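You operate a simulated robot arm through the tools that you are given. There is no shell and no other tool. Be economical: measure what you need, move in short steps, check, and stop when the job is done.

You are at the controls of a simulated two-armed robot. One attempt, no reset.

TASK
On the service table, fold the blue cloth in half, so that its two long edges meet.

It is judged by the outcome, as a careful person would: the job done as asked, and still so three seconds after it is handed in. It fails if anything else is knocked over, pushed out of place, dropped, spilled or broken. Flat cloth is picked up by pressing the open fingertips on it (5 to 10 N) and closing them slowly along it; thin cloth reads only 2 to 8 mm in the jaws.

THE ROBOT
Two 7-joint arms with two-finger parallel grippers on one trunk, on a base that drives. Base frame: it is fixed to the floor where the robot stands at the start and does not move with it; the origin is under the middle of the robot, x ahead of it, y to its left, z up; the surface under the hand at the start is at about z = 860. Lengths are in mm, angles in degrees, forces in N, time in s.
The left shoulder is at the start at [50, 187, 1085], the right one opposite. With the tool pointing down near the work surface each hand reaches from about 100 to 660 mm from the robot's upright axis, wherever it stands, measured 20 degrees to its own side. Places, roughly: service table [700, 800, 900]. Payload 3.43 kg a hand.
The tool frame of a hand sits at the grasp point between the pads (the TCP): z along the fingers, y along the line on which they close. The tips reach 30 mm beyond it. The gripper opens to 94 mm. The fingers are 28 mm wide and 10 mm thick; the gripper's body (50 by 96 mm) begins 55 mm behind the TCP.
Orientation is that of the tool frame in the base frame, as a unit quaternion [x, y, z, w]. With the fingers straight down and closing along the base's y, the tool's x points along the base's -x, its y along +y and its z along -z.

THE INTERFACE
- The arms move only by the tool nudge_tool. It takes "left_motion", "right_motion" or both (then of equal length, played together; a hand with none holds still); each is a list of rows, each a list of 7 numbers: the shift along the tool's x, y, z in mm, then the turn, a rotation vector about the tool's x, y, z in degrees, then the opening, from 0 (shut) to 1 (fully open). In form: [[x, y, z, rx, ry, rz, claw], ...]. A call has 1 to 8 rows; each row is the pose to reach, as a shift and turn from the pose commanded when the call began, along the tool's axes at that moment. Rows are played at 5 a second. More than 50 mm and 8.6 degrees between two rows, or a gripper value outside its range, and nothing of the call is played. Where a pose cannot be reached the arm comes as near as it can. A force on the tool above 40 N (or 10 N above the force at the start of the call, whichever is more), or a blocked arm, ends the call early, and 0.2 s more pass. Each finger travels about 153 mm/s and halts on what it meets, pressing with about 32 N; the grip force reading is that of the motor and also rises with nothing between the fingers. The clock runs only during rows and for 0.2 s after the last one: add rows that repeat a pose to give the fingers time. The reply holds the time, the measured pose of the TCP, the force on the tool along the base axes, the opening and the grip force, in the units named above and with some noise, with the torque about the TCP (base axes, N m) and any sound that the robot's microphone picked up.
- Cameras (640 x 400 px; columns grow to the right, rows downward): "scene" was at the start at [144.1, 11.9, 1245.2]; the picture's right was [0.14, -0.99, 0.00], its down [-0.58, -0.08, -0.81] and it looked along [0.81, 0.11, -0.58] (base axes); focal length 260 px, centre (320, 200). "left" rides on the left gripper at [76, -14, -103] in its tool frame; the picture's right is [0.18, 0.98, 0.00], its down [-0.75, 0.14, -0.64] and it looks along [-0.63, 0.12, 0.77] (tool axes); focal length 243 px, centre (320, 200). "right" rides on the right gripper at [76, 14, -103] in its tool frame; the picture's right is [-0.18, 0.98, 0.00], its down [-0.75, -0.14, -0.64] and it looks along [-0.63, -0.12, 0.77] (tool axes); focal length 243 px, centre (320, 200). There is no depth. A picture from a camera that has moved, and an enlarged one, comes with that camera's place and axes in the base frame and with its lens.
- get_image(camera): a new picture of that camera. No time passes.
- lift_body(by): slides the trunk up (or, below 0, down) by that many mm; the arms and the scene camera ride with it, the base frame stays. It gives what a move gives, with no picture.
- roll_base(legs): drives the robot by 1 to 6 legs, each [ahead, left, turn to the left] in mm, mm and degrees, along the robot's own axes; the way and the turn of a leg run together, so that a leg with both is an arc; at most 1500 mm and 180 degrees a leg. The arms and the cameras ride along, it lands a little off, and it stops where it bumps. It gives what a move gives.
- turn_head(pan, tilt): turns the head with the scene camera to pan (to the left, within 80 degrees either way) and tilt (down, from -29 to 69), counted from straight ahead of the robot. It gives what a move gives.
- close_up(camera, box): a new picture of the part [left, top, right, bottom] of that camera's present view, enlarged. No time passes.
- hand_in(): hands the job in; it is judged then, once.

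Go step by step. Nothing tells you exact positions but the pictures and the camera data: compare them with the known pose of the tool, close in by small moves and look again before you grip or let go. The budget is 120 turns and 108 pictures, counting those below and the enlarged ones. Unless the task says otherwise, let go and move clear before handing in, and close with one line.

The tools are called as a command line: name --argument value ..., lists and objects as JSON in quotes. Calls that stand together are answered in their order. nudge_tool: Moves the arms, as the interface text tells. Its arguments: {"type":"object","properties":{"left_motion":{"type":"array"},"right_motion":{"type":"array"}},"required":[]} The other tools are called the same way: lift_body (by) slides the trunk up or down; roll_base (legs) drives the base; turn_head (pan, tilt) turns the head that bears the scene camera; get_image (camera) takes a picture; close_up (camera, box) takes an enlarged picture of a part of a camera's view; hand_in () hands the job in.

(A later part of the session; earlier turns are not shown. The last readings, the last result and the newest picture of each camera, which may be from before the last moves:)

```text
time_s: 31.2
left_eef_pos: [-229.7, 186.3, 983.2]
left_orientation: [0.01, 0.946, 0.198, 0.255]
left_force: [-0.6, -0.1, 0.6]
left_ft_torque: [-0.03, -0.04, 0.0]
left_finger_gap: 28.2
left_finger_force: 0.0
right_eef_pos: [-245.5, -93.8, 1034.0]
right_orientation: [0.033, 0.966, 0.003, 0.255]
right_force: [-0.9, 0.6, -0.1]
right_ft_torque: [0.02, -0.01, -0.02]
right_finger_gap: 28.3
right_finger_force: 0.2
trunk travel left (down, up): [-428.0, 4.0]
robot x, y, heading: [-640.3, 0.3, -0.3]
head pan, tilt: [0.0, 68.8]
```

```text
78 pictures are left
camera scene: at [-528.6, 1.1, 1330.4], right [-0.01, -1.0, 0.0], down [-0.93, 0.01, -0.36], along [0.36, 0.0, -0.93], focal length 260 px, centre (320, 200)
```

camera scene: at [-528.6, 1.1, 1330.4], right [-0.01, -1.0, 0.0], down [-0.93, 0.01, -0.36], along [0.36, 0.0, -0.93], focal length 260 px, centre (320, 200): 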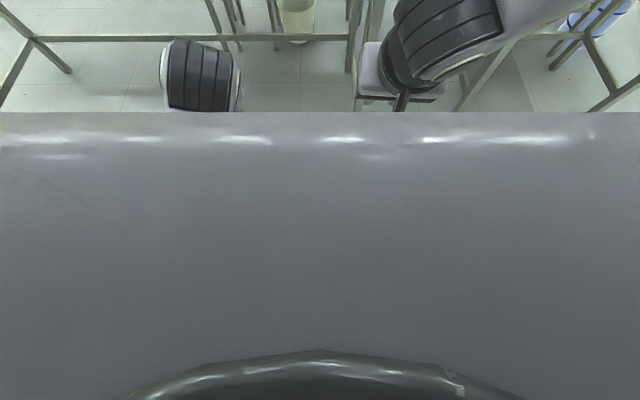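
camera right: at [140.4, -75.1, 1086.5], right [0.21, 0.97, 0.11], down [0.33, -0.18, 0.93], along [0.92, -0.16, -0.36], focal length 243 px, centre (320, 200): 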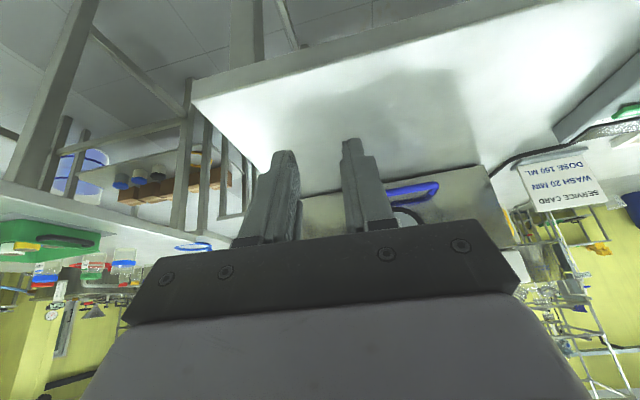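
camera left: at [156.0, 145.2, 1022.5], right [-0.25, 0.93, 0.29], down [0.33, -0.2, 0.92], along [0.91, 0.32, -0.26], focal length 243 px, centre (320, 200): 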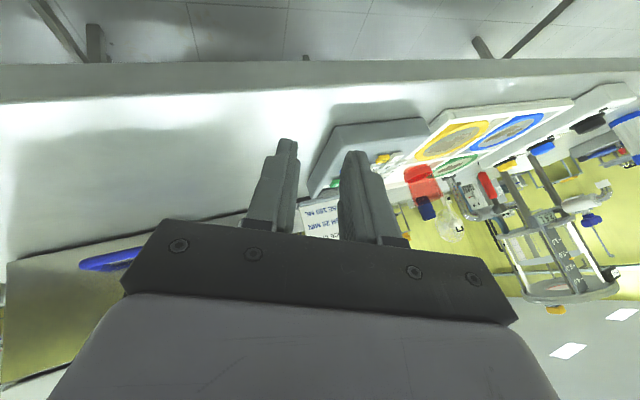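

The robot's own front blocks that view, so I'll tilt the head up.

turn_head --pan 0 --tilt 42

get_image --camera "scene"

get_image --camera "right"

```text
time_s: 32.1
left_eef_pos: [-227.5, 188.2, 982.2]
left_orientation: [0.01, 0.946, 0.199, 0.255]
left_force: [-0.8, -0.8, 0.0]
left_ft_torque: [0.04, 0.0, -0.01]
left_finger_gap: 28.0
left_finger_force: 0.0
right_eef_pos: [-245.2, -93.3, 1034.6]
right_orientation: [0.033, 0.966, 0.003, 0.255]
right_force: [0.6, -0.4, -0.2]
right_ft_torque: [0.04, 0.02, -0.01]
right_finger_gap: 28.5
right_finger_force: 0.0
trunk travel left (down, up): [-428.0, 4.0]
robot x, y, heading: [-641.3, -0.9, -0.6]
head pan, tilt: [0.0, 42.0]
```

```text
77 pictures are left
camera scene: at [-500.5, 0.9, 1363.4], right [-0.01, -1.0, 0.0], down [-0.67, 0.01, -0.74], along [0.74, -0.01, -0.67], focal length 260 px, centre (320, 200)
```

scene: 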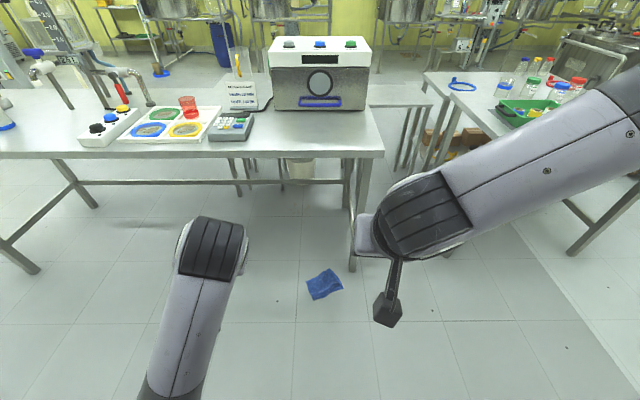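

```text
76 pictures are left
camera right: at [-361.0, -75.2, 1086.6], right [0.22, 0.97, 0.11], down [0.33, -0.18, 0.93], along [0.92, -0.17, -0.36], focal length 243 px, centre (320, 200)
```

right: 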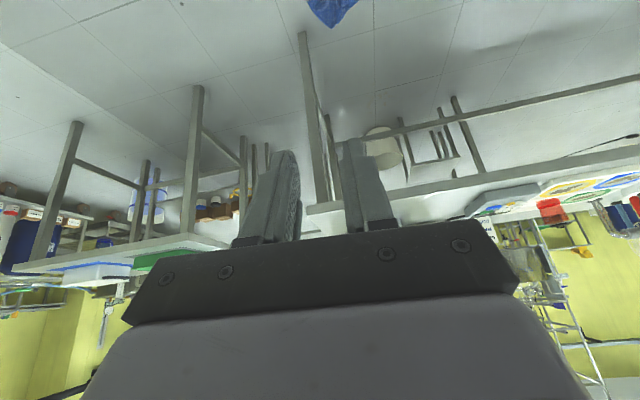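

The cloth is on the open floor at about [285, -30], in front of the table. The trunk can go down 428 mm, so I'll try to recover it. First I'll straighten both hands to point down.

nudge_tool --left_motion '[[0, 0, 0, 4.6, 6, -0.2, 0.3], [0, 0, 0, 9.3, 12, -0.5, 0.3], [0, 0, 0, 14, 18, -0.7, 0.3], [0, 0, 0, 18.6, 24, -1, 0.3], [0, 0, 0, 23.3, 29.8, -1.2, 0.3], [0, 0, 0, 23.3, 29.8, -1.2, 0.3]]' --right_motion '[[0, 0, 0, 0, 6, -0.8, 0.3], [0, 0, 0, 0, 12, -1.6, 0.3], [0, 0, 0, 0, 18, -2.4, 0.3], [0, 0, 0, 0, 24, -3, 0.3], [0, 0, 0, 0, 29.7, -3.8, 0.3], [0, 0, 0, 0, 29.7, -3.8, 0.3]]'

close_up --camera "scene" --box '[264, 250, 384, 325]'

```text
time_s: 32.7
left_eef_pos: [-227.4, 262.4, 974.2]
left_orientation: [0.002, 0.947, 0.266, 0.179]
left_force: [-0.9, 0.2, 0.0]
left_ft_torque: [0.0, 0.0, 0.03]
left_finger_gap: 28.2
left_finger_force: 0.1
left hand out of reach, approached as far as the arm can: row 2
right_eef_pos: [-244.5, -94.0, 1034.4]
right_orientation: [0.025, 0.982, 0.003, 0.186]
right_force: [-0.2, 0.0, 0.4]
right_ft_torque: [-0.01, -0.03, 0.01]
right_finger_gap: 28.2
right_finger_force: 0.2
trunk travel left (down, up): [-428.0, 4.0]
robot x, y, heading: [-638.1, 1.8, -0.6]
head pan, tilt: [0.0, 42.0]
stopped in row 2 (left hand): the arm was blocked; the commanded pose is now the measured one
```

```text
5.33 times, centred on (324, 288) of scene
camera zoom: at [-500.6, 0.8, 1363.5], right [-0.01, -1.0, 0.0], down [-0.67, 0.01, -0.74], along [0.74, -0.01, -0.67], focal length 1384 px, centre (299, -267)
```

zoom: 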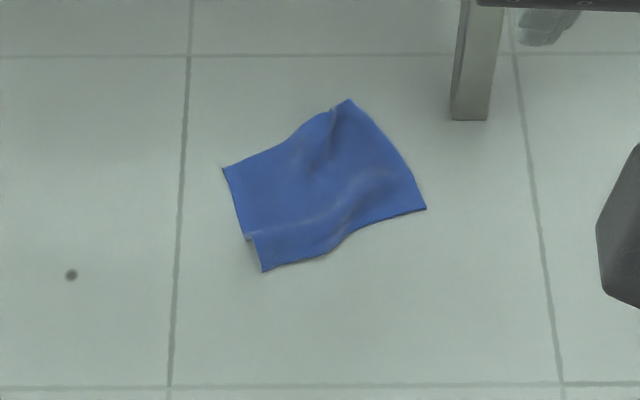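

The cloth lies almost flat on the floor. Before going down I'll free the left arm from its cramped posture by moving it forward and up, and finish straightening the right.

nudge_tool --left_motion '[[-38, -11, -12, 0, 0, 0, 0.3], [-77, -23, -24, 0, 0, 0, 0.3], [-116, -35, -36, 0, 0, 0, 0.3], [-116, -35, -36, 0, 0, 0, 0.3]]'

nudge_tool --right_motion '[[0, 0, 0, 0, 7, -1, 0.3], [0, 0, 0, 0, 14, -2, 0.3], [0, 0, 0, 0, 21.4, -2.8, 0.3], [0, 0, 0, 0, 21.4, -2.8, 0.3]]'

get_image --camera "scene"

```text
time_s: 33.7
left_eef_pos: [-127.2, 221.0, 1020.6]
left_orientation: [-0.005, 0.944, 0.281, 0.175]
left_force: [0.2, 0.1, -0.4]
left_ft_torque: [0.01, -0.03, -0.03]
left_finger_gap: 28.2
left_finger_force: 0.1
right_eef_pos: [-244.4, -93.6, 1034.0]
right_orientation: [0.025, 0.982, 0.002, 0.186]
right_force: [0.3, 0.0, 0.6]
right_ft_torque: [0.01, 0.0, 0.01]
right_finger_gap: 28.0
right_finger_force: 0.1
trunk travel left (down, up): [-428.0, 4.0]
robot x, y, heading: [-640.2, 1.8, -0.6]
head pan, tilt: [0.0, 42.0]
```

```text
time_s: 34.7
left_eef_pos: [-126.5, 220.0, 1023.0]
left_orientation: [-0.006, 0.944, 0.28, 0.176]
left_force: [0.1, -0.3, -0.2]
left_ft_torque: [0.02, 0.01, -0.03]
left_finger_gap: 28.1
left_finger_force: 0.1
right_eef_pos: [-245.5, -94.8, 1034.3]
right_orientation: [-0.002, 1.0, 0.002, 0.001]
right_force: [-0.8, -0.5, -0.2]
right_ft_torque: [0.0, 0.0, 0.0]
right_finger_gap: 28.2
right_finger_force: 0.0
trunk travel left (down, up): [-428.0, 4.0]
robot x, y, heading: [-643.7, 0.8, -0.4]
head pan, tilt: [0.0, 42.0]
```

```text
74 pictures are left
camera scene: at [-500.6, 0.9, 1363.5], right [-0.01, -1.0, 0.0], down [-0.67, 0.01, -0.74], along [0.74, -0.01, -0.67], focal length 260 px, centre (320, 200)
```

scene: 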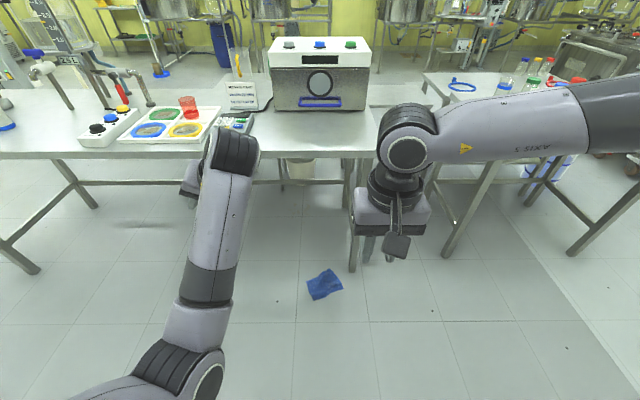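

The right hand is straight down. I'll now turn the left one upright.

nudge_tool --left_motion '[[0, 0, 0, 6.5, 4.1, 0.1, 0.3], [0, 0, 0, 13, 8.2, 0.3, 0.3], [0, 0, 0, 19.5, 12.3, 0.4, 0.3], [0, 0, 0, 26, 16.4, 0.5, 0.3], [0, 0, 0, 32.6, 20.5, 0.7, 0.3], [0, 0, 0, 32.6, 20.5, 0.7, 0.3]]'

```text
time_s: 36.3
left_eef_pos: [-87.6, 246.8, 998.2]
left_orientation: [-0.013, 1.0, 0.003, -0.003]
left_force: [-0.1, 1.3, 0.0]
left_ft_torque: [0.02, 0.01, 0.0]
left_finger_gap: 28.2
left_finger_force: 0.0
left hand out of reach, approached as far as the arm can: row 2, 3, 4, 5, 6
right_eef_pos: [-245.0, -93.1, 1033.1]
right_orientation: [0.0, 1.0, 0.002, 0.001]
right_force: [-0.1, 0.2, 0.6]
right_ft_torque: [0.0, 0.01, 0.0]
right_finger_gap: 28.2
right_finger_force: 0.0
trunk travel left (down, up): [-428.0, 4.0]
robot x, y, heading: [-641.2, -1.6, -0.2]
head pan, tilt: [0.0, 42.0]
stopped in row 6 (left hand): the arm was blocked; the commanded pose is now the measured one
```

Both hands point down now. The cloth's long edge nearest the robot runs from about [183, 29] to [250, -145] on the floor, so I can grasp both its ends with the robot turned about 21° left. First I'll lower the trunk here in the open.

lift_body --by -425

get_image --camera "scene"

```text
refused: -425 is not a number from -400 to 400
```

```text
73 pictures are left
camera scene: at [-500.5, 0.9, 1363.5], right [-0.01, -1.0, 0.0], down [-0.67, 0.01, -0.74], along [0.74, -0.01, -0.67], focal length 260 px, centre (320, 200)
```

scene: 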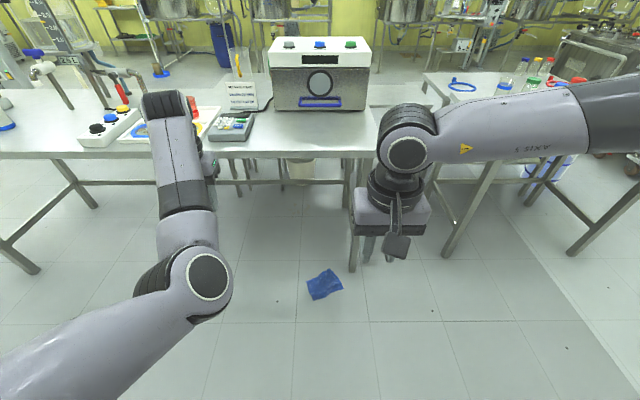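

I'll lower in a step of 400.

lift_body --by -400

nudge_tool --right_motion '[[12, 1, 45, 0, 0, 0, 0.35], [25, 2, 90, 0, 0, 0, 0.35], [38, 4, 135, 0, 0, 0, 0.35], [50, 5, 180, 0, 0, 0, 0.35], [63, 6, 225, 0, 0, 0, 0.35], [75, 8, 270, 0, 0, 0, 0.35], [75, 8, 270, 0, 0, 0, 0.35]]' --left_motion '[[33, -20, 20, 0, 0, 0, 0.35], [67, -40, 40, 0, 0, 0, 0.35], [100, -60, 60, 0, 0, 0, 0.35], [133, -80, 80, 0, 0, 0, 0.35], [166, -100, 100, 0, 0, 0, 0.35], [180, -110, 120, 0, 0, 0, 0.35], [180, -110, 120, 0, 0, 0, 0.35]]'

get_image --camera "scene"

```text
time_s: 40.1
left_eef_pos: [-87.9, 246.4, 598.0]
left_orientation: [-0.012, 1.0, 0.004, -0.004]
left_force: [0.2, 0.7, -0.3]
left_ft_torque: [-0.01, 0.04, -0.02]
left_finger_gap: 28.4
left_finger_force: 0.0
right_eef_pos: [-243.2, -94.7, 634.0]
right_orientation: [0.0, 1.0, 0.003, 0.0]
right_force: [0.5, -0.8, -0.4]
right_ft_torque: [0.0, -0.01, 0.02]
right_finger_gap: 28.2
right_finger_force: 0.1
trunk travel left (down, up): [-28.0, 404.0]
robot x, y, heading: [-644.1, 1.8, -0.2]
head pan, tilt: [0.0, 42.0]
```

```text
time_s: 41.0
left_eef_pos: [-158.6, 256.2, 516.0]
left_orientation: [-0.056, 0.996, 0.069, 0.03]
left_force: [0.6, -0.1, 1.1]
left_ft_torque: [0.04, 0.01, 0.0]
left_finger_gap: 32.8
left_finger_force: 0.1
left hand out of reach, approached as far as the arm can: row 1, 2, 3, 4
right_eef_pos: [-285.8, -88.3, 475.0]
right_orientation: [0.001, 1.0, 0.003, 0.0]
right_force: [-0.8, 0.0, 0.1]
right_ft_torque: [0.0, -0.02, 0.01]
right_finger_gap: 32.6
right_finger_force: 0.0
trunk travel left (down, up): [-28.0, 404.0]
robot x, y, heading: [-636.4, -1.0, -0.3]
head pan, tilt: [0.0, 42.0]
stopped in row 4 (left hand): the arm was blocked; the commanded pose is now the measured one
```

```text
72 pictures are left
camera scene: at [-499.0, 1.2, 962.9], right [-0.01, -1.0, 0.0], down [-0.67, 0.0, -0.74], along [0.74, -0.01, -0.67], focal length 260 px, centre (320, 200)
```

scene: 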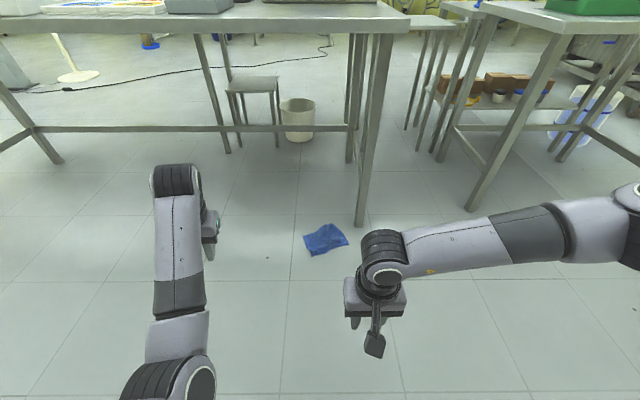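

The left arm is in a cramped elbow-low posture. I'll stretch it forward-left and up to let it unwind in free space.

nudge_tool --left_motion '[[-40, 15, -20, 4, 2, 3, 0.35], [-80, 30, -45, 8, 3.4, 6.4, 0.35], [-115, 50, -75, 8, 3.4, 6.4, 0.35], [-145, 70, -105, 8, 3.4, 6.4, 0.35], [-175, 90, -140, 8, 3.4, 6.4, 0.35], [-195, 100, -180, 8, 3.4, 6.4, 0.35], [-205, 100, -220, 8, 3.4, 6.4, 0.35]]'

get_image --camera "scene"

```text
refused: row 3 steps farther than a row can; nothing moved
```

```text
71 pictures are left
camera scene: at [-499.0, 1.2, 962.9], right [-0.01, -1.0, 0.0], down [-0.67, 0.0, -0.74], along [0.74, -0.01, -0.67], focal length 260 px, centre (320, 200)
```

scene: 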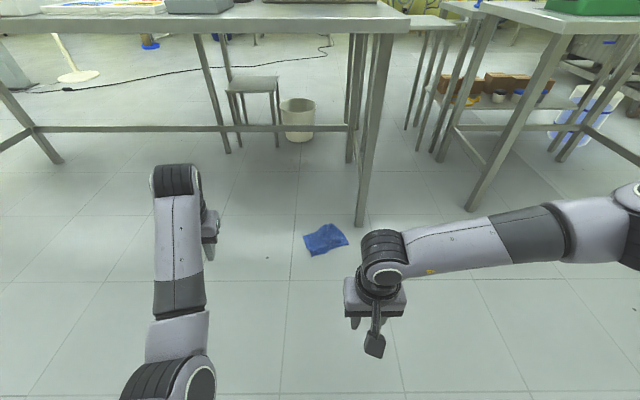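

I'll repeat with shorter steps.

nudge_tool --left_motion '[[-35, 12, -20, 4, 2, 3, 0.35], [-65, 24, -45, 8, 3.4, 6.4, 0.35], [-92, 38, -75, 8, 3.4, 6.4, 0.35], [-115, 53, -108, 8, 3.4, 6.4, 0.35], [-135, 66, -145, 8, 3.4, 6.4, 0.35], [-150, 75, -185, 8, 3.4, 6.4, 0.35], [-160, 80, -225, 8, 3.4, 6.4, 0.35]]'

get_image --camera "scene"

```text
time_s: 42.6
left_eef_pos: [-22.9, 317.6, 756.6]
left_orientation: [0.001, 1.0, -0.002, -0.001]
left_force: [-1.0, -0.4, -0.4]
left_ft_torque: [0.0, 0.02, 0.01]
left_finger_gap: 33.0
left_finger_force: 0.1
right_eef_pos: [-285.8, -86.9, 476.5]
right_orientation: [0.0, 1.0, 0.003, 0.001]
right_force: [0.1, 0.8, -0.6]
right_ft_torque: [0.03, -0.01, -0.02]
right_finger_gap: 32.6
right_finger_force: 0.0
trunk travel left (down, up): [-28.0, 404.0]
robot x, y, heading: [-641.6, 0.2, -0.6]
head pan, tilt: [0.0, 42.0]
```

```text
70 pictures are left
camera scene: at [-500.5, 0.9, 963.4], right [-0.01, -1.0, 0.0], down [-0.67, 0.01, -0.74], along [0.74, -0.01, -0.67], focal length 260 px, centre (320, 200)
```

scene: 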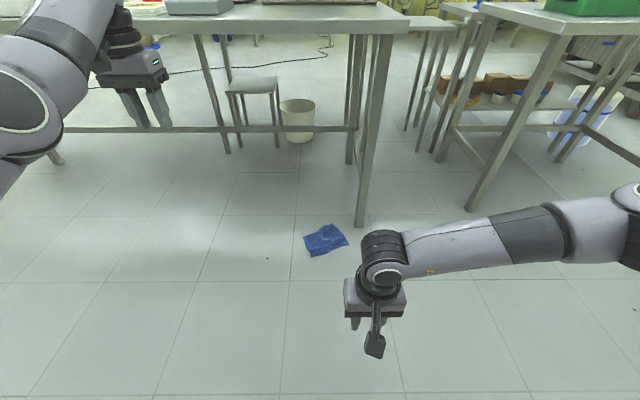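

The left elbow has swung outward. Now I'll bring the left hand back in to mirror the right one.

nudge_tool --left_motion '[[34, -27, 0, 0, 0, 0, 0.35], [68, -54, 0, 0, 0, 0, 0.35], [102, -81, 0, 0, 0, 0, 0.35], [136, -108, 0, 0, 0, 0, 0.35], [170, -135, 0, 0, 0, 0, 0.35], [204, -162, 0, 0, 0, 0, 0.35], [237, -187, 0, 0, 0, 0, 0.35], [237, -187, 0, 0, 0, 0, 0.35]]'

nudge_tool --left_motion '[[5, -5, 45, 0, 0, 0, 0.35], [10, -10, 90, 0, 0, 0, 0.35], [15, -15, 135, 0, 0, 0, 0.35], [20, -20, 180, 0, 0, 0, 0.35], [25, -25, 225, 0, 0, 0, 0.35], [30, -30, 270, 0, 0, 0, 0.35], [30, -35, 310, 0, 0, 0, 0.35]]' --right_motion '[[0, 0, 5, 0, 0, 0, 0.35], [0, 0, 10, 0, 0, 0, 0.35], [0, 0, 15, 0, 0, 0, 0.35], [2, 0, 20, 0, 0, 0, 0.35], [4, 0, 25, 0, 0, 0, 0.35], [5, 0, 30, 0, 0, 0, 0.35], [5, 0, 45, 0, 0, 0, 0.35]]'

get_image --camera "scene"

```text
time_s: 44.4
left_eef_pos: [-55.0, 206.7, 778.2]
left_orientation: [-0.004, 1.0, -0.002, -0.004]
left_force: [0.2, 0.3, -0.1]
left_ft_torque: [0.0, 0.02, 0.0]
left_finger_gap: 32.7
left_finger_force: 0.0
left hand out of reach, approached as far as the arm can: row 2, 3, 4, 5, 6, 7, 8
right_eef_pos: [-286.9, -87.7, 477.1]
right_orientation: [0.0, 1.0, 0.003, 0.001]
right_force: [-0.4, 0.0, -0.5]
right_ft_torque: [0.0, -0.02, 0.03]
right_finger_gap: 32.8
right_finger_force: 0.0
trunk travel left (down, up): [-28.0, 404.0]
robot x, y, heading: [-640.8, -0.6, -0.6]
head pan, tilt: [0.0, 42.0]
```

```text
time_s: 46.2
left_eef_pos: [-76.5, 188.3, 483.1]
left_orientation: [-0.019, 1.0, 0.012, 0.013]
left_force: [0.6, 0.7, 0.2]
left_ft_torque: [0.0, -0.01, -0.04]
left_finger_gap: 32.6
left_finger_force: 0.1
left hand out of reach, approached as far as the arm can: row 1, 2, 3
right_eef_pos: [-292.2, -87.9, 430.5]
right_orientation: [0.0, 1.0, 0.003, 0.0]
right_force: [0.4, -0.3, -0.4]
right_ft_torque: [-0.01, 0.0, -0.01]
right_finger_gap: 32.6
right_finger_force: 0.2
trunk travel left (down, up): [-28.0, 404.0]
robot x, y, heading: [-642.0, 2.8, -0.3]
head pan, tilt: [0.0, 42.0]
stopped in row 7 (left hand): the arm was blocked; the commanded pose is now the measured one
```

```text
69 pictures are left
camera scene: at [-500.6, 0.8, 963.5], right [-0.01, -1.0, 0.0], down [-0.67, 0.01, -0.74], along [0.74, -0.01, -0.67], focal length 260 px, centre (320, 200)
```

scene: 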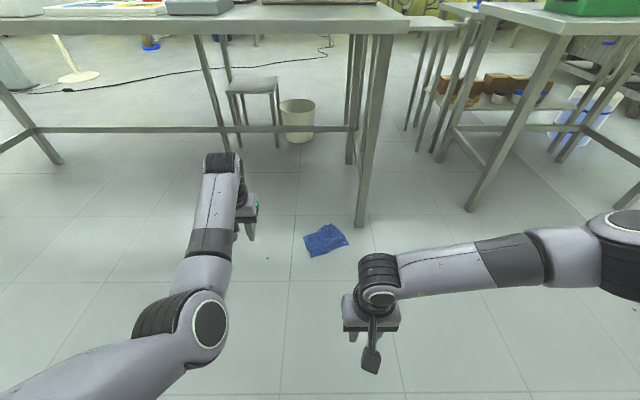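

The left elbow again folds inward and blocks. I'll stretch this arm fully out to the left, then sweep it rightwards so the elbow bends outward.

nudge_tool --left_motion '[[-15, 40, -20, 0, 0, 0, 0.35], [-30, 80, -40, 0, 0, 0, 0.35], [-45, 120, -60, 0, 0, 0, 0.35], [-60, 160, -80, 0, 0, 0, 0.35], [-75, 200, -100, 0, 0, 0, 0.35], [-90, 240, -120, 0, 0, 0, 0.35], [-105, 270, -130, 0, 0, 0, 0.35], [-105, 270, -130, 0, 0, 0, 0.35]]'

nudge_tool --left_motion '[[0, -45, 0, 0, 0, 0, 0.35], [5, -90, 0, 0, 0, 0, 0.35], [12, -135, 0, 0, 0, 0, 0.35], [22, -180, 0, 0, 0, 0, 0.35], [35, -225, 0, 0, 0, 0, 0.35], [55, -268, 0, 0, 0, 0, 0.35], [80, -305, 0, 0, 0, 0, 0.35], [110, -340, 0, 0, 0, 0, 0.35]]'

get_image --camera "scene"

```text
time_s: 48.0
left_eef_pos: [-30.3, 445.3, 620.0]
left_orientation: [-0.017, 1.0, 0.011, 0.013]
left_force: [-0.3, -0.4, 0.0]
left_ft_torque: [0.0, 0.03, 0.03]
left_finger_gap: 33.3
left_finger_force: 0.2
left hand out of reach, approached as far as the arm can: row 6, 7, 8
right_eef_pos: [-291.8, -87.6, 431.0]
right_orientation: [0.0, 1.0, 0.003, 0.001]
right_force: [0.8, -0.9, -1.1]
right_ft_torque: [0.0, -0.01, 0.02]
right_finger_gap: 32.9
right_finger_force: 0.1
trunk travel left (down, up): [-28.0, 404.0]
robot x, y, heading: [-644.8, 2.4, -0.6]
head pan, tilt: [0.0, 42.0]
```

```text
time_s: 50.0
left_eef_pos: [-76.7, 142.2, 591.4]
left_orientation: [-0.053, 0.998, 0.031, 0.026]
left_force: [-1.1, 0.2, -0.4]
left_ft_torque: [-0.01, 0.02, -0.01]
left_finger_gap: 32.8
left_finger_force: 0.1
left hand out of reach, approached as far as the arm can: row 7, 8
right_eef_pos: [-292.1, -87.2, 431.1]
right_orientation: [0.0, 1.0, 0.003, 0.0]
right_force: [-0.1, -0.9, -0.6]
right_ft_torque: [-0.02, 0.0, -0.02]
right_finger_gap: 33.1
right_finger_force: 0.0
trunk travel left (down, up): [-28.0, 404.0]
robot x, y, heading: [-644.0, 4.3, -0.7]
head pan, tilt: [0.0, 42.0]
stopped in row 8 (left hand): the arm was blocked; the commanded pose is now the measured one
```

```text
68 pictures are left
camera scene: at [-500.6, 0.9, 963.5], right [-0.01, -1.0, 0.0], down [-0.67, 0.01, -0.74], along [0.74, -0.01, -0.67], focal length 260 px, centre (320, 200)
```

scene: 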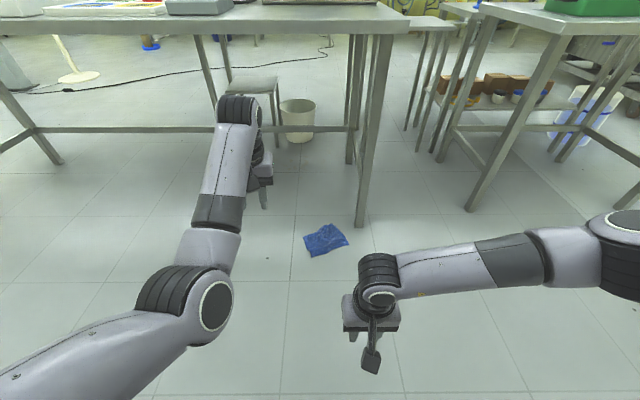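

The elbow is inside and its upper arm meets the chest on retraction. I'll instead swing the left arm down straight in a wide arc, which is also where the floor pick needs it.

nudge_tool --left_motion '[[2, 15, 44, 1, 1, 2, 0.35], [5, 30, 88, 2, 2, 4, 0.35], [12, 45, 132, 3.6, 3, 6, 0.35], [22, 45, 178, 3.6, 3, 6, 0.35], [37, 45, 224, 3.6, 3, 6, 0.35], [55, 45, 268, 3.6, 3, 6, 0.35], [77, 45, 310, 3.6, 3, 6, 0.35], [102, 45, 350, 3.6, 3, 6, 0.35]]'

get_image --camera "scene"

```text
time_s: 51.8
left_eef_pos: [-167.6, 198.2, 240.1]
left_orientation: [0.0, 1.0, -0.002, -0.002]
left_force: [0.0, 0.6, -0.6]
left_ft_torque: [0.0, 0.03, -0.01]
left_finger_gap: 32.9
left_finger_force: 0.1
right_eef_pos: [-292.3, -89.0, 429.5]
right_orientation: [0.0, 1.0, 0.003, 0.0]
right_force: [0.0, 0.4, 0.4]
right_ft_torque: [-0.03, 0.0, 0.0]
right_finger_gap: 33.1
right_finger_force: 0.0
trunk travel left (down, up): [-28.0, 404.0]
robot x, y, heading: [-641.2, -1.5, -0.6]
head pan, tilt: [0.0, 42.0]
```

```text
67 pictures are left
camera scene: at [-500.7, 0.8, 963.6], right [-0.01, -1.0, 0.0], down [-0.67, 0.01, -0.74], along [0.74, -0.01, -0.67], focal length 260 px, centre (320, 200)
```

scene: 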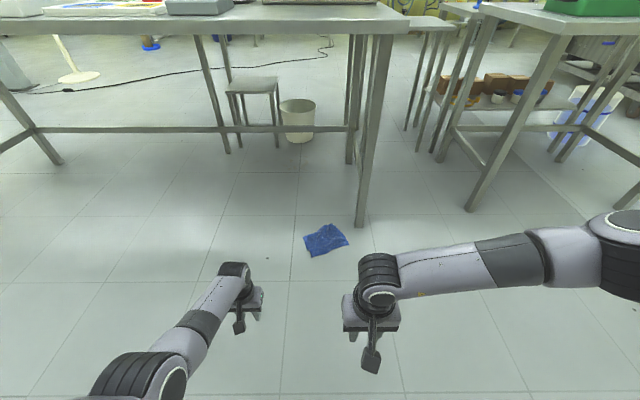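

The left arm is now well-placed. I'll bring both hands to about 300 mm in front of the robot, 120 mm above the floor.

nudge_tool --left_motion '[[25, -12, 18, 0, 0, 0, 0.35], [50, -24, 36, 0, 0, 0, 0.35], [75, -36, 54, 0, 0, 0, 0.35], [100, -50, 72, 0, 0, 0, 0.35], [125, -62, 90, 0, 0, 0, 0.35], [150, -74, 105, 0, 0, 0, 0.35], [174, -86, 120, 0, 0, 0, 0.35]]' --right_motion '[[7, 0, 44, 0, 0, 0, 0.35], [14, 0, 88, 0, 0, 0, 0.35], [21, 0, 132, 0, 0, 0, 0.35], [28, 0, 176, 0, 0, 0, 0.35], [35, 0, 220, 0, 0, 0, 0.35], [42, 0, 265, 0, 0, 0, 0.35], [49, 0, 310, 0, 0, 0, 0.35]]'

get_image --camera "scene"

```text
time_s: 52.5
left_eef_pos: [-138.8, 186.4, 256.2]
left_orientation: [-0.004, 0.998, 0.01, 0.068]
left_force: [0.0, -0.6, -0.3]
left_ft_torque: [0.04, 0.01, 0.01]
left_finger_gap: 33.0
left_finger_force: 0.1
right_eef_pos: [-304.4, -86.2, 348.6]
right_orientation: [-0.004, 1.0, 0.006, 0.0]
right_force: [-3.2, -8.0, 21.7]
right_ft_torque: [1.23, 0.38, 0.33]
right_finger_gap: 32.8
right_finger_force: 0.1
trunk travel left (down, up): [-28.0, 404.0]
robot x, y, heading: [-643.2, 1.9, -0.2]
head pan, tilt: [0.0, 42.0]
stopped in row 3 (right hand): the force on the tool passed its limit at 183 N (the readings are from after the stop); the commanded pose is now the measured one
```

```text
66 pictures are left
camera scene: at [-501.0, 0.5, 963.1], right [-0.01, -1.0, 0.0], down [-0.67, 0.01, -0.74], along [0.74, -0.01, -0.67], focal length 260 px, centre (320, 200)
```

scene: 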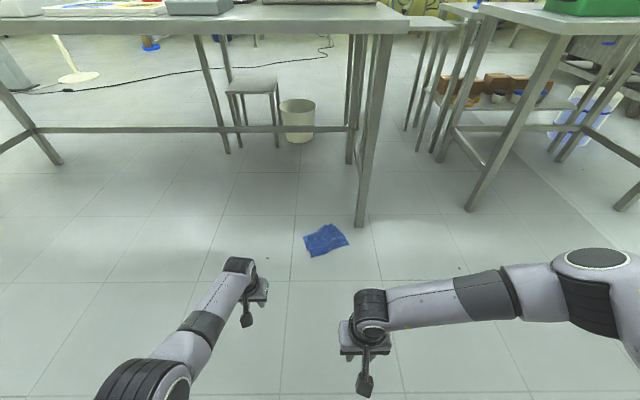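

The right hand met something at about z=320. I'll look at what is below it before moving further.

turn_head --pan -10 --tilt 58

get_image --camera "scene"

get_image --camera "right"

get_image --camera "left"

```text
time_s: 53.3
left_eef_pos: [-138.9, 185.4, 256.0]
left_orientation: [-0.005, 0.998, 0.01, 0.067]
left_force: [-0.2, 0.2, -0.8]
left_ft_torque: [0.01, 0.04, 0.0]
left_finger_gap: 32.7
left_finger_force: 0.1
right_eef_pos: [-303.0, -84.8, 348.7]
right_orientation: [-0.003, 1.0, 0.005, 0.0]
right_force: [-3.3, -11.5, 40.4]
right_ft_torque: [2.15, 0.85, 0.47]
right_finger_gap: 32.8
right_finger_force: 0.1
trunk travel left (down, up): [-28.0, 404.0]
robot x, y, heading: [-641.1, 0.7, -0.6]
head pan, tilt: [-10.0, 58.0]
```

```text
65 pictures are left
camera scene: at [-516.1, -10.6, 942.1], right [-0.18, -0.98, 0.0], down [-0.83, 0.15, -0.53], along [0.52, -0.1, -0.85], focal length 260 px, centre (320, 200)
```

scene: 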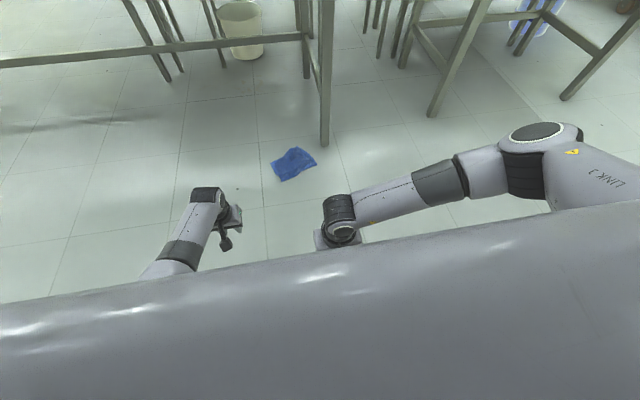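

```text
64 pictures are left
camera right: at [-380.5, -74.4, 451.3], right [0.18, 0.98, 0.01], down [0.75, -0.14, 0.64], along [0.63, -0.11, -0.77], focal length 243 px, centre (320, 200)
```

right: 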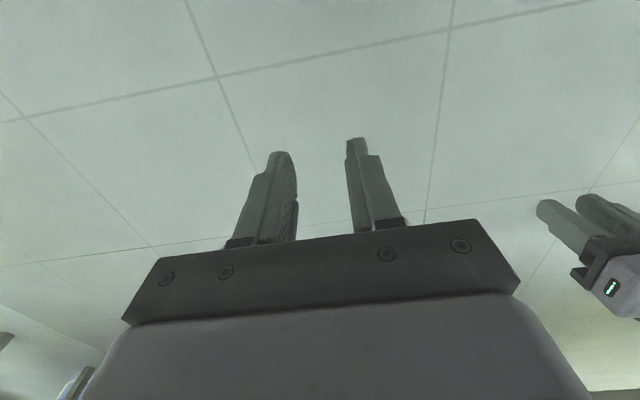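

```text
63 pictures are left
camera left: at [-229.3, 169.3, 348.6], right [-0.19, 0.98, -0.01], down [0.66, 0.14, 0.74], along [0.73, 0.14, -0.67], focal length 243 px, centre (320, 200)
```

left: 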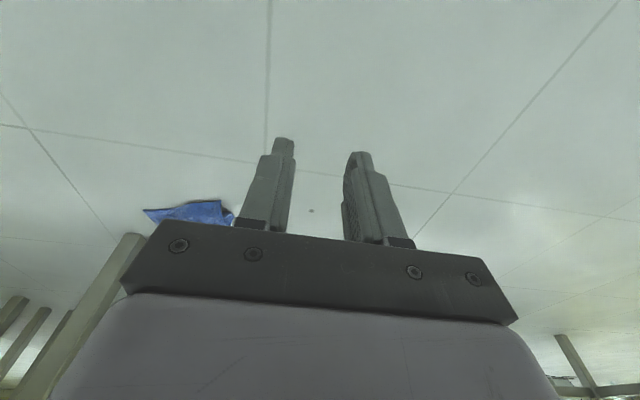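

The contact seems to be under the right gripper's body, perhaps the robot's own base. I'll back the right hand up and forward, and tilt it back to look at what's there.

nudge_tool --right_motion '[[0, 0, -30, 0, 0, 0, 0.35], [-10, 0, -70, 0, 0, 0, 0.35], [-45, 0, -100, 0, 0, 0, 0.35], [-90, 0, -110, 0, 0, 0, 0.35], [-130, 0, -110, 0, 8, 0, 0.35], [-150, 0, -110, 0, 16, 0, 0.35], [-160, 0, -110, 0, 24, 0, 0.35], [-160, 0, -110, 0, 32, 0, 0.35]]'

nudge_tool --right_motion '[[0, 0, 0, 0, 8, 0, 0.35], [0, 0, 0, 0, 16, 0, 0.35], [0, 0, 0, 0, 24, 0, 0.35], [0, 0, 0, 0, 32, 0, 0.35]]'

get_image --camera "right"

```text
time_s: 55.1
left_eef_pos: [-140.3, 185.7, 255.5]
left_orientation: [-0.004, 0.998, 0.008, 0.067]
left_force: [0.2, 0.3, 0.2]
left_ft_torque: [0.01, 0.01, 0.0]
left_finger_gap: 32.7
left_finger_force: 0.0
right_eef_pos: [-161.7, -83.6, 466.0]
right_orientation: [-0.006, 0.96, 0.005, -0.278]
right_force: [-0.5, 0.3, 0.1]
right_ft_torque: [-0.02, 0.0, -0.04]
right_finger_gap: 33.0
right_finger_force: 0.0
right hand out of reach, approached as far as the arm can: row 8
trunk travel left (down, up): [-28.0, 404.0]
robot x, y, heading: [-643.2, 3.2, -0.4]
head pan, tilt: [-10.0, 58.0]
```

```text
time_s: 56.1
left_eef_pos: [-141.9, 185.5, 255.5]
left_orientation: [-0.004, 0.998, 0.011, 0.065]
left_force: [-0.1, 1.0, -0.4]
left_ft_torque: [0.01, -0.02, -0.01]
left_finger_gap: 32.8
left_finger_force: 0.1
right_eef_pos: [-243.3, -72.3, 525.9]
right_orientation: [-0.006, 0.868, -0.001, -0.497]
right_force: [-0.6, -1.2, -0.5]
right_ft_torque: [0.02, -0.02, 0.03]
right_finger_gap: 32.9
right_finger_force: 0.0
right hand out of reach, approached as far as the arm can: row 1, 2, 3, 4
trunk travel left (down, up): [-28.0, 404.0]
robot x, y, heading: [-642.0, 3.0, -0.3]
head pan, tilt: [-10.0, 58.0]
```

```text
62 pictures are left
camera right: at [-194.5, -58.3, 643.3], right [0.08, 0.98, -0.16], down [0.94, -0.13, -0.33], along [-0.34, -0.12, -0.93], focal length 243 px, centre (320, 200)
```

right: 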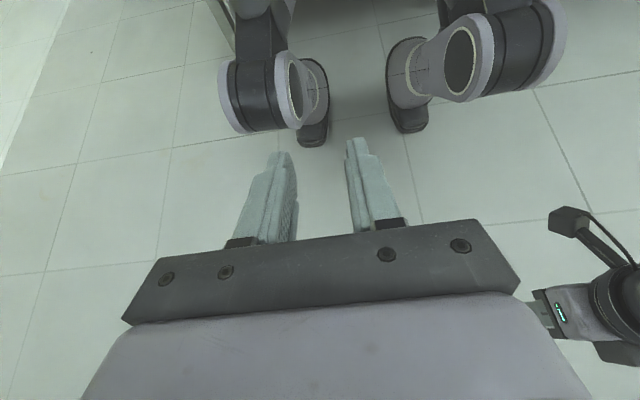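

The view shows two legs whose knees bend forward when the trunk is low; the hand had touched a knee. The floor is free beside the robot, so I'll pick the cloth with the right hand at my right side, with the robot parallel to the table. First I'll straighten the right hand.

nudge_tool --right_motion '[[0, 0, 0, 0, -7.5, 0, 0.35], [0, 0, 0, 0, -15, 0, 0.35], [0, 0, 0, 0, -22.5, 0, 0.35], [0, 0, 0, 0, -30, 0, 0.35], [0, 0, 0, 0, -37.5, 0, 0.35], [0, 0, 0, 0, -45, 0, 0.35], [0, 0, 0, 0, -52, 0, 0.35], [0, 0, 0, 0, -59.6, 0, 0.35]]'

nudge_tool --right_motion '[[10, -40, 0, 0, 0, 0, 0.35], [20, -80, 0, 0, 0, 0, 0.35], [30, -120, 0, 0, 0, 0, 0.35], [45, -160, 0, 0, 0, 0, 0.35], [65, -200, 0, 0, 0, 0, 0.35], [85, -240, 0, 0, 0, 0, 0.35], [110, -275, 0, 0, 0, 0, 0.35], [140, -300, 0, 0, 0, 0, 0.35]]'

roll_base --legs '[[0, 0, 90]]'

turn_head --pan -60 --tilt 42

get_image --camera "scene"

```text
time_s: 57.9
left_eef_pos: [-141.1, 185.6, 255.4]
left_orientation: [-0.005, 0.998, 0.009, 0.067]
left_force: [0.6, -0.5, -0.4]
left_ft_torque: [0.0, 0.02, -0.03]
left_finger_gap: 32.9
left_finger_force: 0.0
right_eef_pos: [-243.3, -70.5, 524.0]
right_orientation: [-0.008, 1.0, 0.003, 0.001]
right_force: [-0.1, 0.6, 0.1]
right_ft_torque: [0.01, -0.02, -0.03]
right_finger_gap: 32.9
right_finger_force: 0.1
trunk travel left (down, up): [-28.0, 404.0]
robot x, y, heading: [-640.4, 0.0, -0.5]
head pan, tilt: [-10.0, 58.0]
```

```text
time_s: 59.7
left_eef_pos: [-142.1, 186.3, 255.6]
left_orientation: [-0.004, 0.998, 0.009, 0.065]
left_force: [0.1, -0.3, -0.1]
left_ft_torque: [0.01, -0.02, 0.0]
left_finger_gap: 32.9
left_finger_force: 0.1
right_eef_pos: [-382.1, -373.4, 524.6]
right_orientation: [-0.009, 1.0, 0.002, 0.0]
right_force: [-0.1, 0.3, -0.2]
right_ft_torque: [-0.01, -0.04, 0.0]
right_finger_gap: 32.9
right_finger_force: 0.0
trunk travel left (down, up): [-28.0, 404.0]
robot x, y, heading: [-643.9, 3.5, -0.6]
head pan, tilt: [-10.0, 58.0]
```

```text
time_s: 64.0
left_eef_pos: [-834.8, 499.6, 255.9]
left_orientation: [0.715, -0.696, -0.053, -0.04]
left_force: [0.2, -0.6, -0.4]
left_ft_torque: [0.01, -0.03, 0.05]
left_finger_gap: 32.9
left_finger_force: 0.1
right_eef_pos: [-271.6, 269.0, 524.5]
right_orientation: [0.719, -0.695, -0.002, 0.002]
right_force: [-0.7, -0.9, 0.3]
right_ft_torque: [0.02, -0.01, -0.02]
right_finger_gap: 33.1
right_finger_force: 0.0
trunk travel left (down, up): [-28.0, 404.0]
robot x, y, heading: [-645.7, 3.6, 90.8]
head pan, tilt: [-10.0, 58.0]
```

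```text
time_s: 65.1
left_eef_pos: [-835.2, 499.0, 256.4]
left_orientation: [0.715, -0.696, -0.055, -0.041]
left_force: [0.4, 0.3, 0.2]
left_ft_torque: [0.0, -0.02, 0.01]
left_finger_gap: 33.1
left_finger_force: 0.0
right_eef_pos: [-270.7, 268.0, 524.7]
right_orientation: [0.72, -0.694, 0.0, 0.001]
right_force: [-0.7, 0.5, -0.7]
right_ft_torque: [-0.02, -0.02, 0.01]
right_finger_gap: 32.8
right_finger_force: 0.1
trunk travel left (down, up): [-28.0, 404.0]
robot x, y, heading: [-641.6, 1.0, 90.8]
head pan, tilt: [-60.0, 42.0]
```

```text
61 pictures are left
camera scene: at [-571.4, 103.6, 963.4], right [0.51, -0.86, 0.0], down [-0.58, -0.34, -0.74], along [0.64, 0.38, -0.67], focal length 260 px, centre (320, 200)
```

scene: 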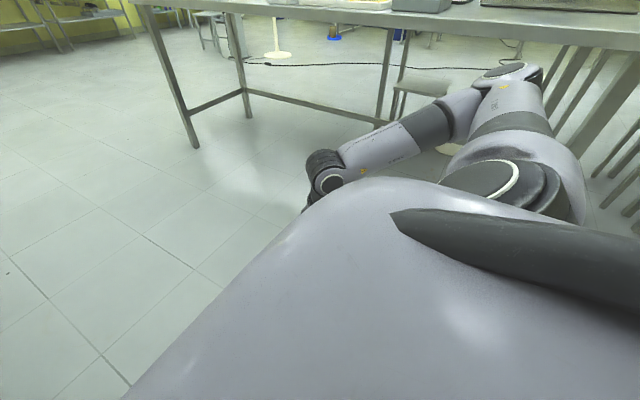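

I'll lower the right hand beside the robot first, here in the open, then drive sideways to the cloth.

nudge_tool --right_motion '[[14, 4, 45, 0, 0, 0, 0.35], [28, 8, 90, 0, 0, 0, 0.35], [42, 12, 135, 0, 0, 0, 0.35], [56, 16, 180, 0, 0, 0, 0.35], [70, 20, 225, 0, 0, 0, 0.35], [84, 24, 270, 0, 0, 0, 0.35], [98, 28, 315, 0, 0, 0, 0.35], [112, 32, 360, 0, 0, 0, 0.35]]'

get_image --camera "right"

get_image --camera "scene"

```text
time_s: 67.1
left_eef_pos: [-834.6, 499.2, 257.4]
left_orientation: [0.715, -0.696, -0.054, -0.041]
left_force: [0.5, -0.7, -0.5]
left_ft_torque: [0.01, 0.04, 0.03]
left_finger_gap: 33.1
left_finger_force: 0.0
right_eef_pos: [-292.8, 158.8, 164.4]
right_orientation: [0.722, -0.692, 0.003, -0.007]
right_force: [3.1, -0.3, 1.2]
right_ft_torque: [-0.11, 0.25, 0.21]
right_finger_gap: 32.7
right_finger_force: 0.0
trunk travel left (down, up): [-28.0, 404.0]
robot x, y, heading: [-645.5, 2.6, 90.6]
head pan, tilt: [-60.0, 42.0]
stopped in row 8 (right hand): the force on the tool passed its limit at 42 N (the readings are from after the stop); the commanded pose is now the measured one
```

```text
60 pictures are left
camera right: at [-305.8, 80.0, 266.1], right [-0.99, 0.14, -0.01], down [0.1, 0.75, 0.65], along [0.1, 0.64, -0.76], focal length 243 px, centre (320, 200)
```

right: 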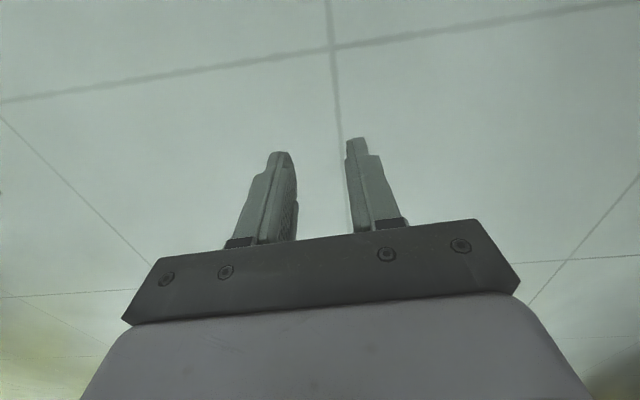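

```text
59 pictures are left
camera scene: at [-571.1, 102.9, 963.5], right [0.51, -0.86, 0.0], down [-0.58, -0.34, -0.74], along [0.64, 0.38, -0.67], focal length 260 px, centre (320, 200)
```

scene: 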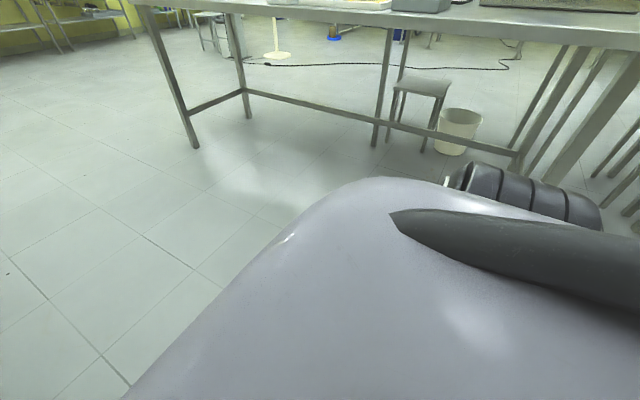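

It touched lightly, probably the knee. I'll move outward and forward, then continue down gently.

nudge_tool --right_motion '[[-10, -20, -5, 0, 0, 0, 0.35], [-20, -40, 0, 0, 0, 0, 0.35], [-20, -40, 20, 0, 0, 0, 0.35], [-20, -40, 40, 0, 0, 0, 0.35], [-20, -40, 60, 0, 0, 0, 0.35], [-20, -40, 80, 0, 0, 0, 0.35]]'

```text
time_s: 68.5
left_eef_pos: [-835.2, 499.3, 255.9]
left_orientation: [0.715, -0.696, -0.053, -0.04]
left_force: [0.7, 0.0, 0.4]
left_ft_torque: [-0.01, 0.0, 0.05]
left_finger_gap: 32.8
left_finger_force: 0.1
right_eef_pos: [-252.1, 181.3, 85.6]
right_orientation: [0.722, -0.691, 0.002, -0.007]
right_force: [0.7, 0.0, -0.3]
right_ft_torque: [-0.02, 0.0, -0.01]
right_finger_gap: 33.0
right_finger_force: 0.0
trunk travel left (down, up): [-28.0, 404.0]
robot x, y, heading: [-637.4, 5.0, 90.7]
head pan, tilt: [-60.0, 42.0]
```

The hand can go low here. I'll drive so that the right hand arrives near the cloth's corner at about [250, -145], stopping somewhat short to look.

roll_base --legs '[[-318, 0, 0], [0, -440, 0]]'

get_image --camera "right"

turn_head --pan -79 --tilt 50

get_image --camera "scene"

```text
time_s: 74.7
left_eef_pos: [-390.6, 182.7, 256.5]
left_orientation: [0.715, -0.696, -0.054, -0.04]
left_force: [-0.1, -0.2, -0.4]
left_ft_torque: [0.01, 0.01, 0.01]
left_finger_gap: 32.9
left_finger_force: 0.1
right_eef_pos: [191.0, -136.0, 85.9]
right_orientation: [0.722, -0.692, 0.003, -0.008]
right_force: [-0.4, -0.5, 0.1]
right_ft_torque: [-0.05, 0.02, 0.06]
right_finger_gap: 33.2
right_finger_force: 0.0
trunk travel left (down, up): [-28.0, 404.0]
robot x, y, heading: [-197.5, -314.9, 90.8]
head pan, tilt: [-60.0, 42.0]
```

```text
58 pictures are left
camera right: at [178.2, -214.5, 187.5], right [-0.99, 0.14, -0.01], down [0.1, 0.75, 0.65], along [0.1, 0.64, -0.76], focal length 243 px, centre (320, 200)
```

right: 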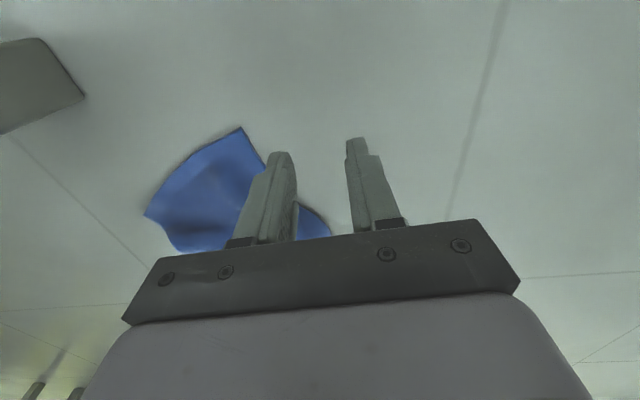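

```text
time_s: 75.5
left_eef_pos: [-389.6, 183.1, 256.6]
left_orientation: [0.715, -0.696, -0.053, -0.04]
left_force: [-0.4, 0.0, 0.5]
left_ft_torque: [0.02, -0.01, -0.02]
left_finger_gap: 32.7
left_finger_force: 0.1
right_eef_pos: [190.2, -136.4, 85.0]
right_orientation: [0.722, -0.692, 0.003, -0.007]
right_force: [-0.1, 0.4, 0.3]
right_ft_torque: [0.02, 0.04, 0.03]
right_finger_gap: 32.9
right_finger_force: 0.0
trunk travel left (down, up): [-28.0, 404.0]
robot x, y, heading: [-199.9, -313.8, 90.7]
head pan, tilt: [-79.0, 50.0]
```

```text
57 pictures are left
camera scene: at [-123.5, -240.6, 952.2], right [0.2, -0.98, 0.0], down [-0.75, -0.15, -0.64], along [0.63, 0.13, -0.77], focal length 260 px, centre (320, 200)
```

scene: 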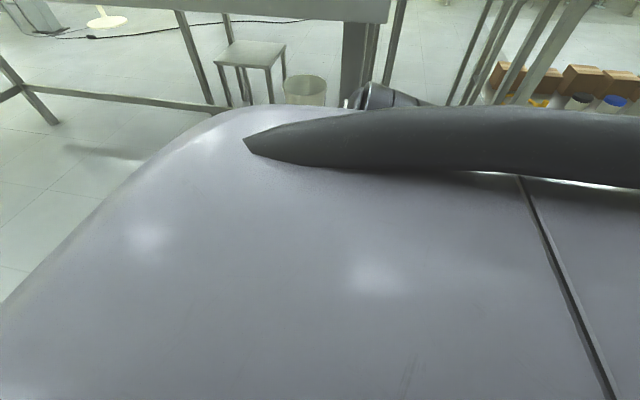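

The right camera confirms the corner at about [255, -141]. I'll shift the base by the remaining distance.

roll_base --legs '[[8, -65, 0]]'

get_image --camera "right"

```text
time_s: 76.7
left_eef_pos: [-327.5, 191.1, 256.8]
left_orientation: [0.715, -0.696, -0.054, -0.039]
left_force: [0.8, -0.6, -0.2]
left_ft_torque: [0.0, 0.01, -0.02]
left_finger_gap: 32.7
left_finger_force: 0.2
right_eef_pos: [255.7, -127.5, 85.3]
right_orientation: [0.722, -0.692, 0.002, -0.007]
right_force: [0.2, 0.1, -0.6]
right_ft_torque: [-0.04, -0.01, 0.0]
right_finger_gap: 33.2
right_finger_force: 0.1
trunk travel left (down, up): [-28.0, 404.0]
robot x, y, heading: [-135.4, -305.8, 90.5]
head pan, tilt: [-79.0, 50.0]
```

```text
56 pictures are left
camera right: at [242.6, -205.8, 187.6], right [-0.99, 0.14, -0.01], down [0.1, 0.75, 0.65], along [0.1, 0.64, -0.76], focal length 243 px, centre (320, 200)
```

right: 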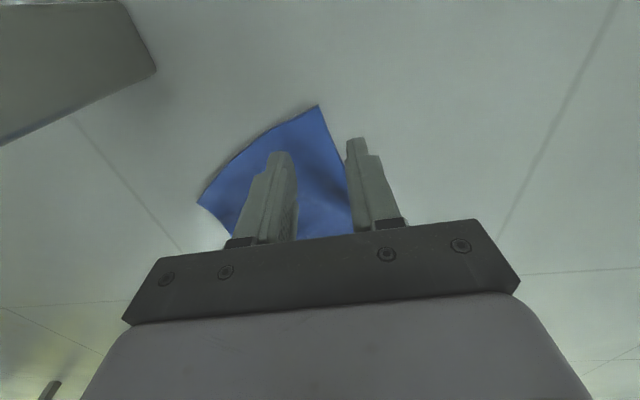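

The corner is at [254, -141]. I'll shift 11 mm deeper and 12 mm sideways so that both fingers are on cloth, and descend near to the floor.

nudge_tool --right_motion '[[-6, -6, 10, 0, 0, 0, 0.25], [-11, -12, 25, 0, 0, 0, 0.25], [-11, -12, 40, 0, 0, 0, 0.25], [-11, -12, 40, 0, 0, 0, 0.25]]'

get_image --camera "right"

```text
time_s: 77.7
left_eef_pos: [-326.5, 191.0, 257.0]
left_orientation: [0.715, -0.695, -0.055, -0.041]
left_force: [0.1, 1.0, -0.6]
left_ft_torque: [-0.02, 0.03, 0.01]
left_finger_gap: 33.1
left_finger_force: 0.1
right_eef_pos: [254.2, -126.0, 78.4]
right_orientation: [0.722, -0.692, 0.004, -0.006]
right_force: [-0.3, -0.8, 0.3]
right_ft_torque: [-0.05, -0.01, 0.02]
right_finger_gap: 23.5
right_finger_force: 0.1
right hand out of reach, approached as far as the arm can: row 1, 2, 3, 4
trunk travel left (down, up): [-28.0, 404.0]
robot x, y, heading: [-133.2, -307.6, 90.8]
head pan, tilt: [-79.0, 50.0]
```

```text
55 pictures are left
camera right: at [242.5, -205.5, 181.6], right [-0.99, 0.14, -0.01], down [0.1, 0.76, 0.65], along [0.1, 0.64, -0.76], focal length 243 px, centre (320, 200)
```

right: 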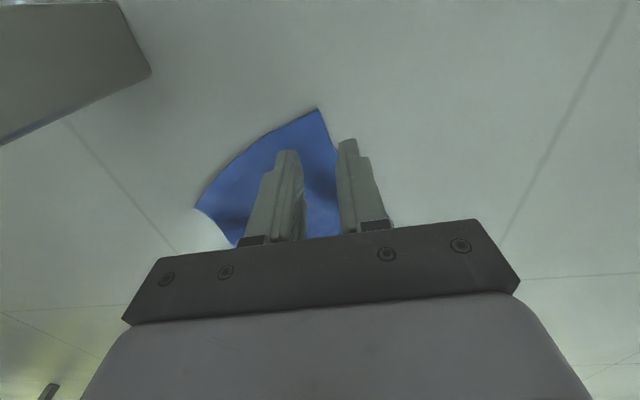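

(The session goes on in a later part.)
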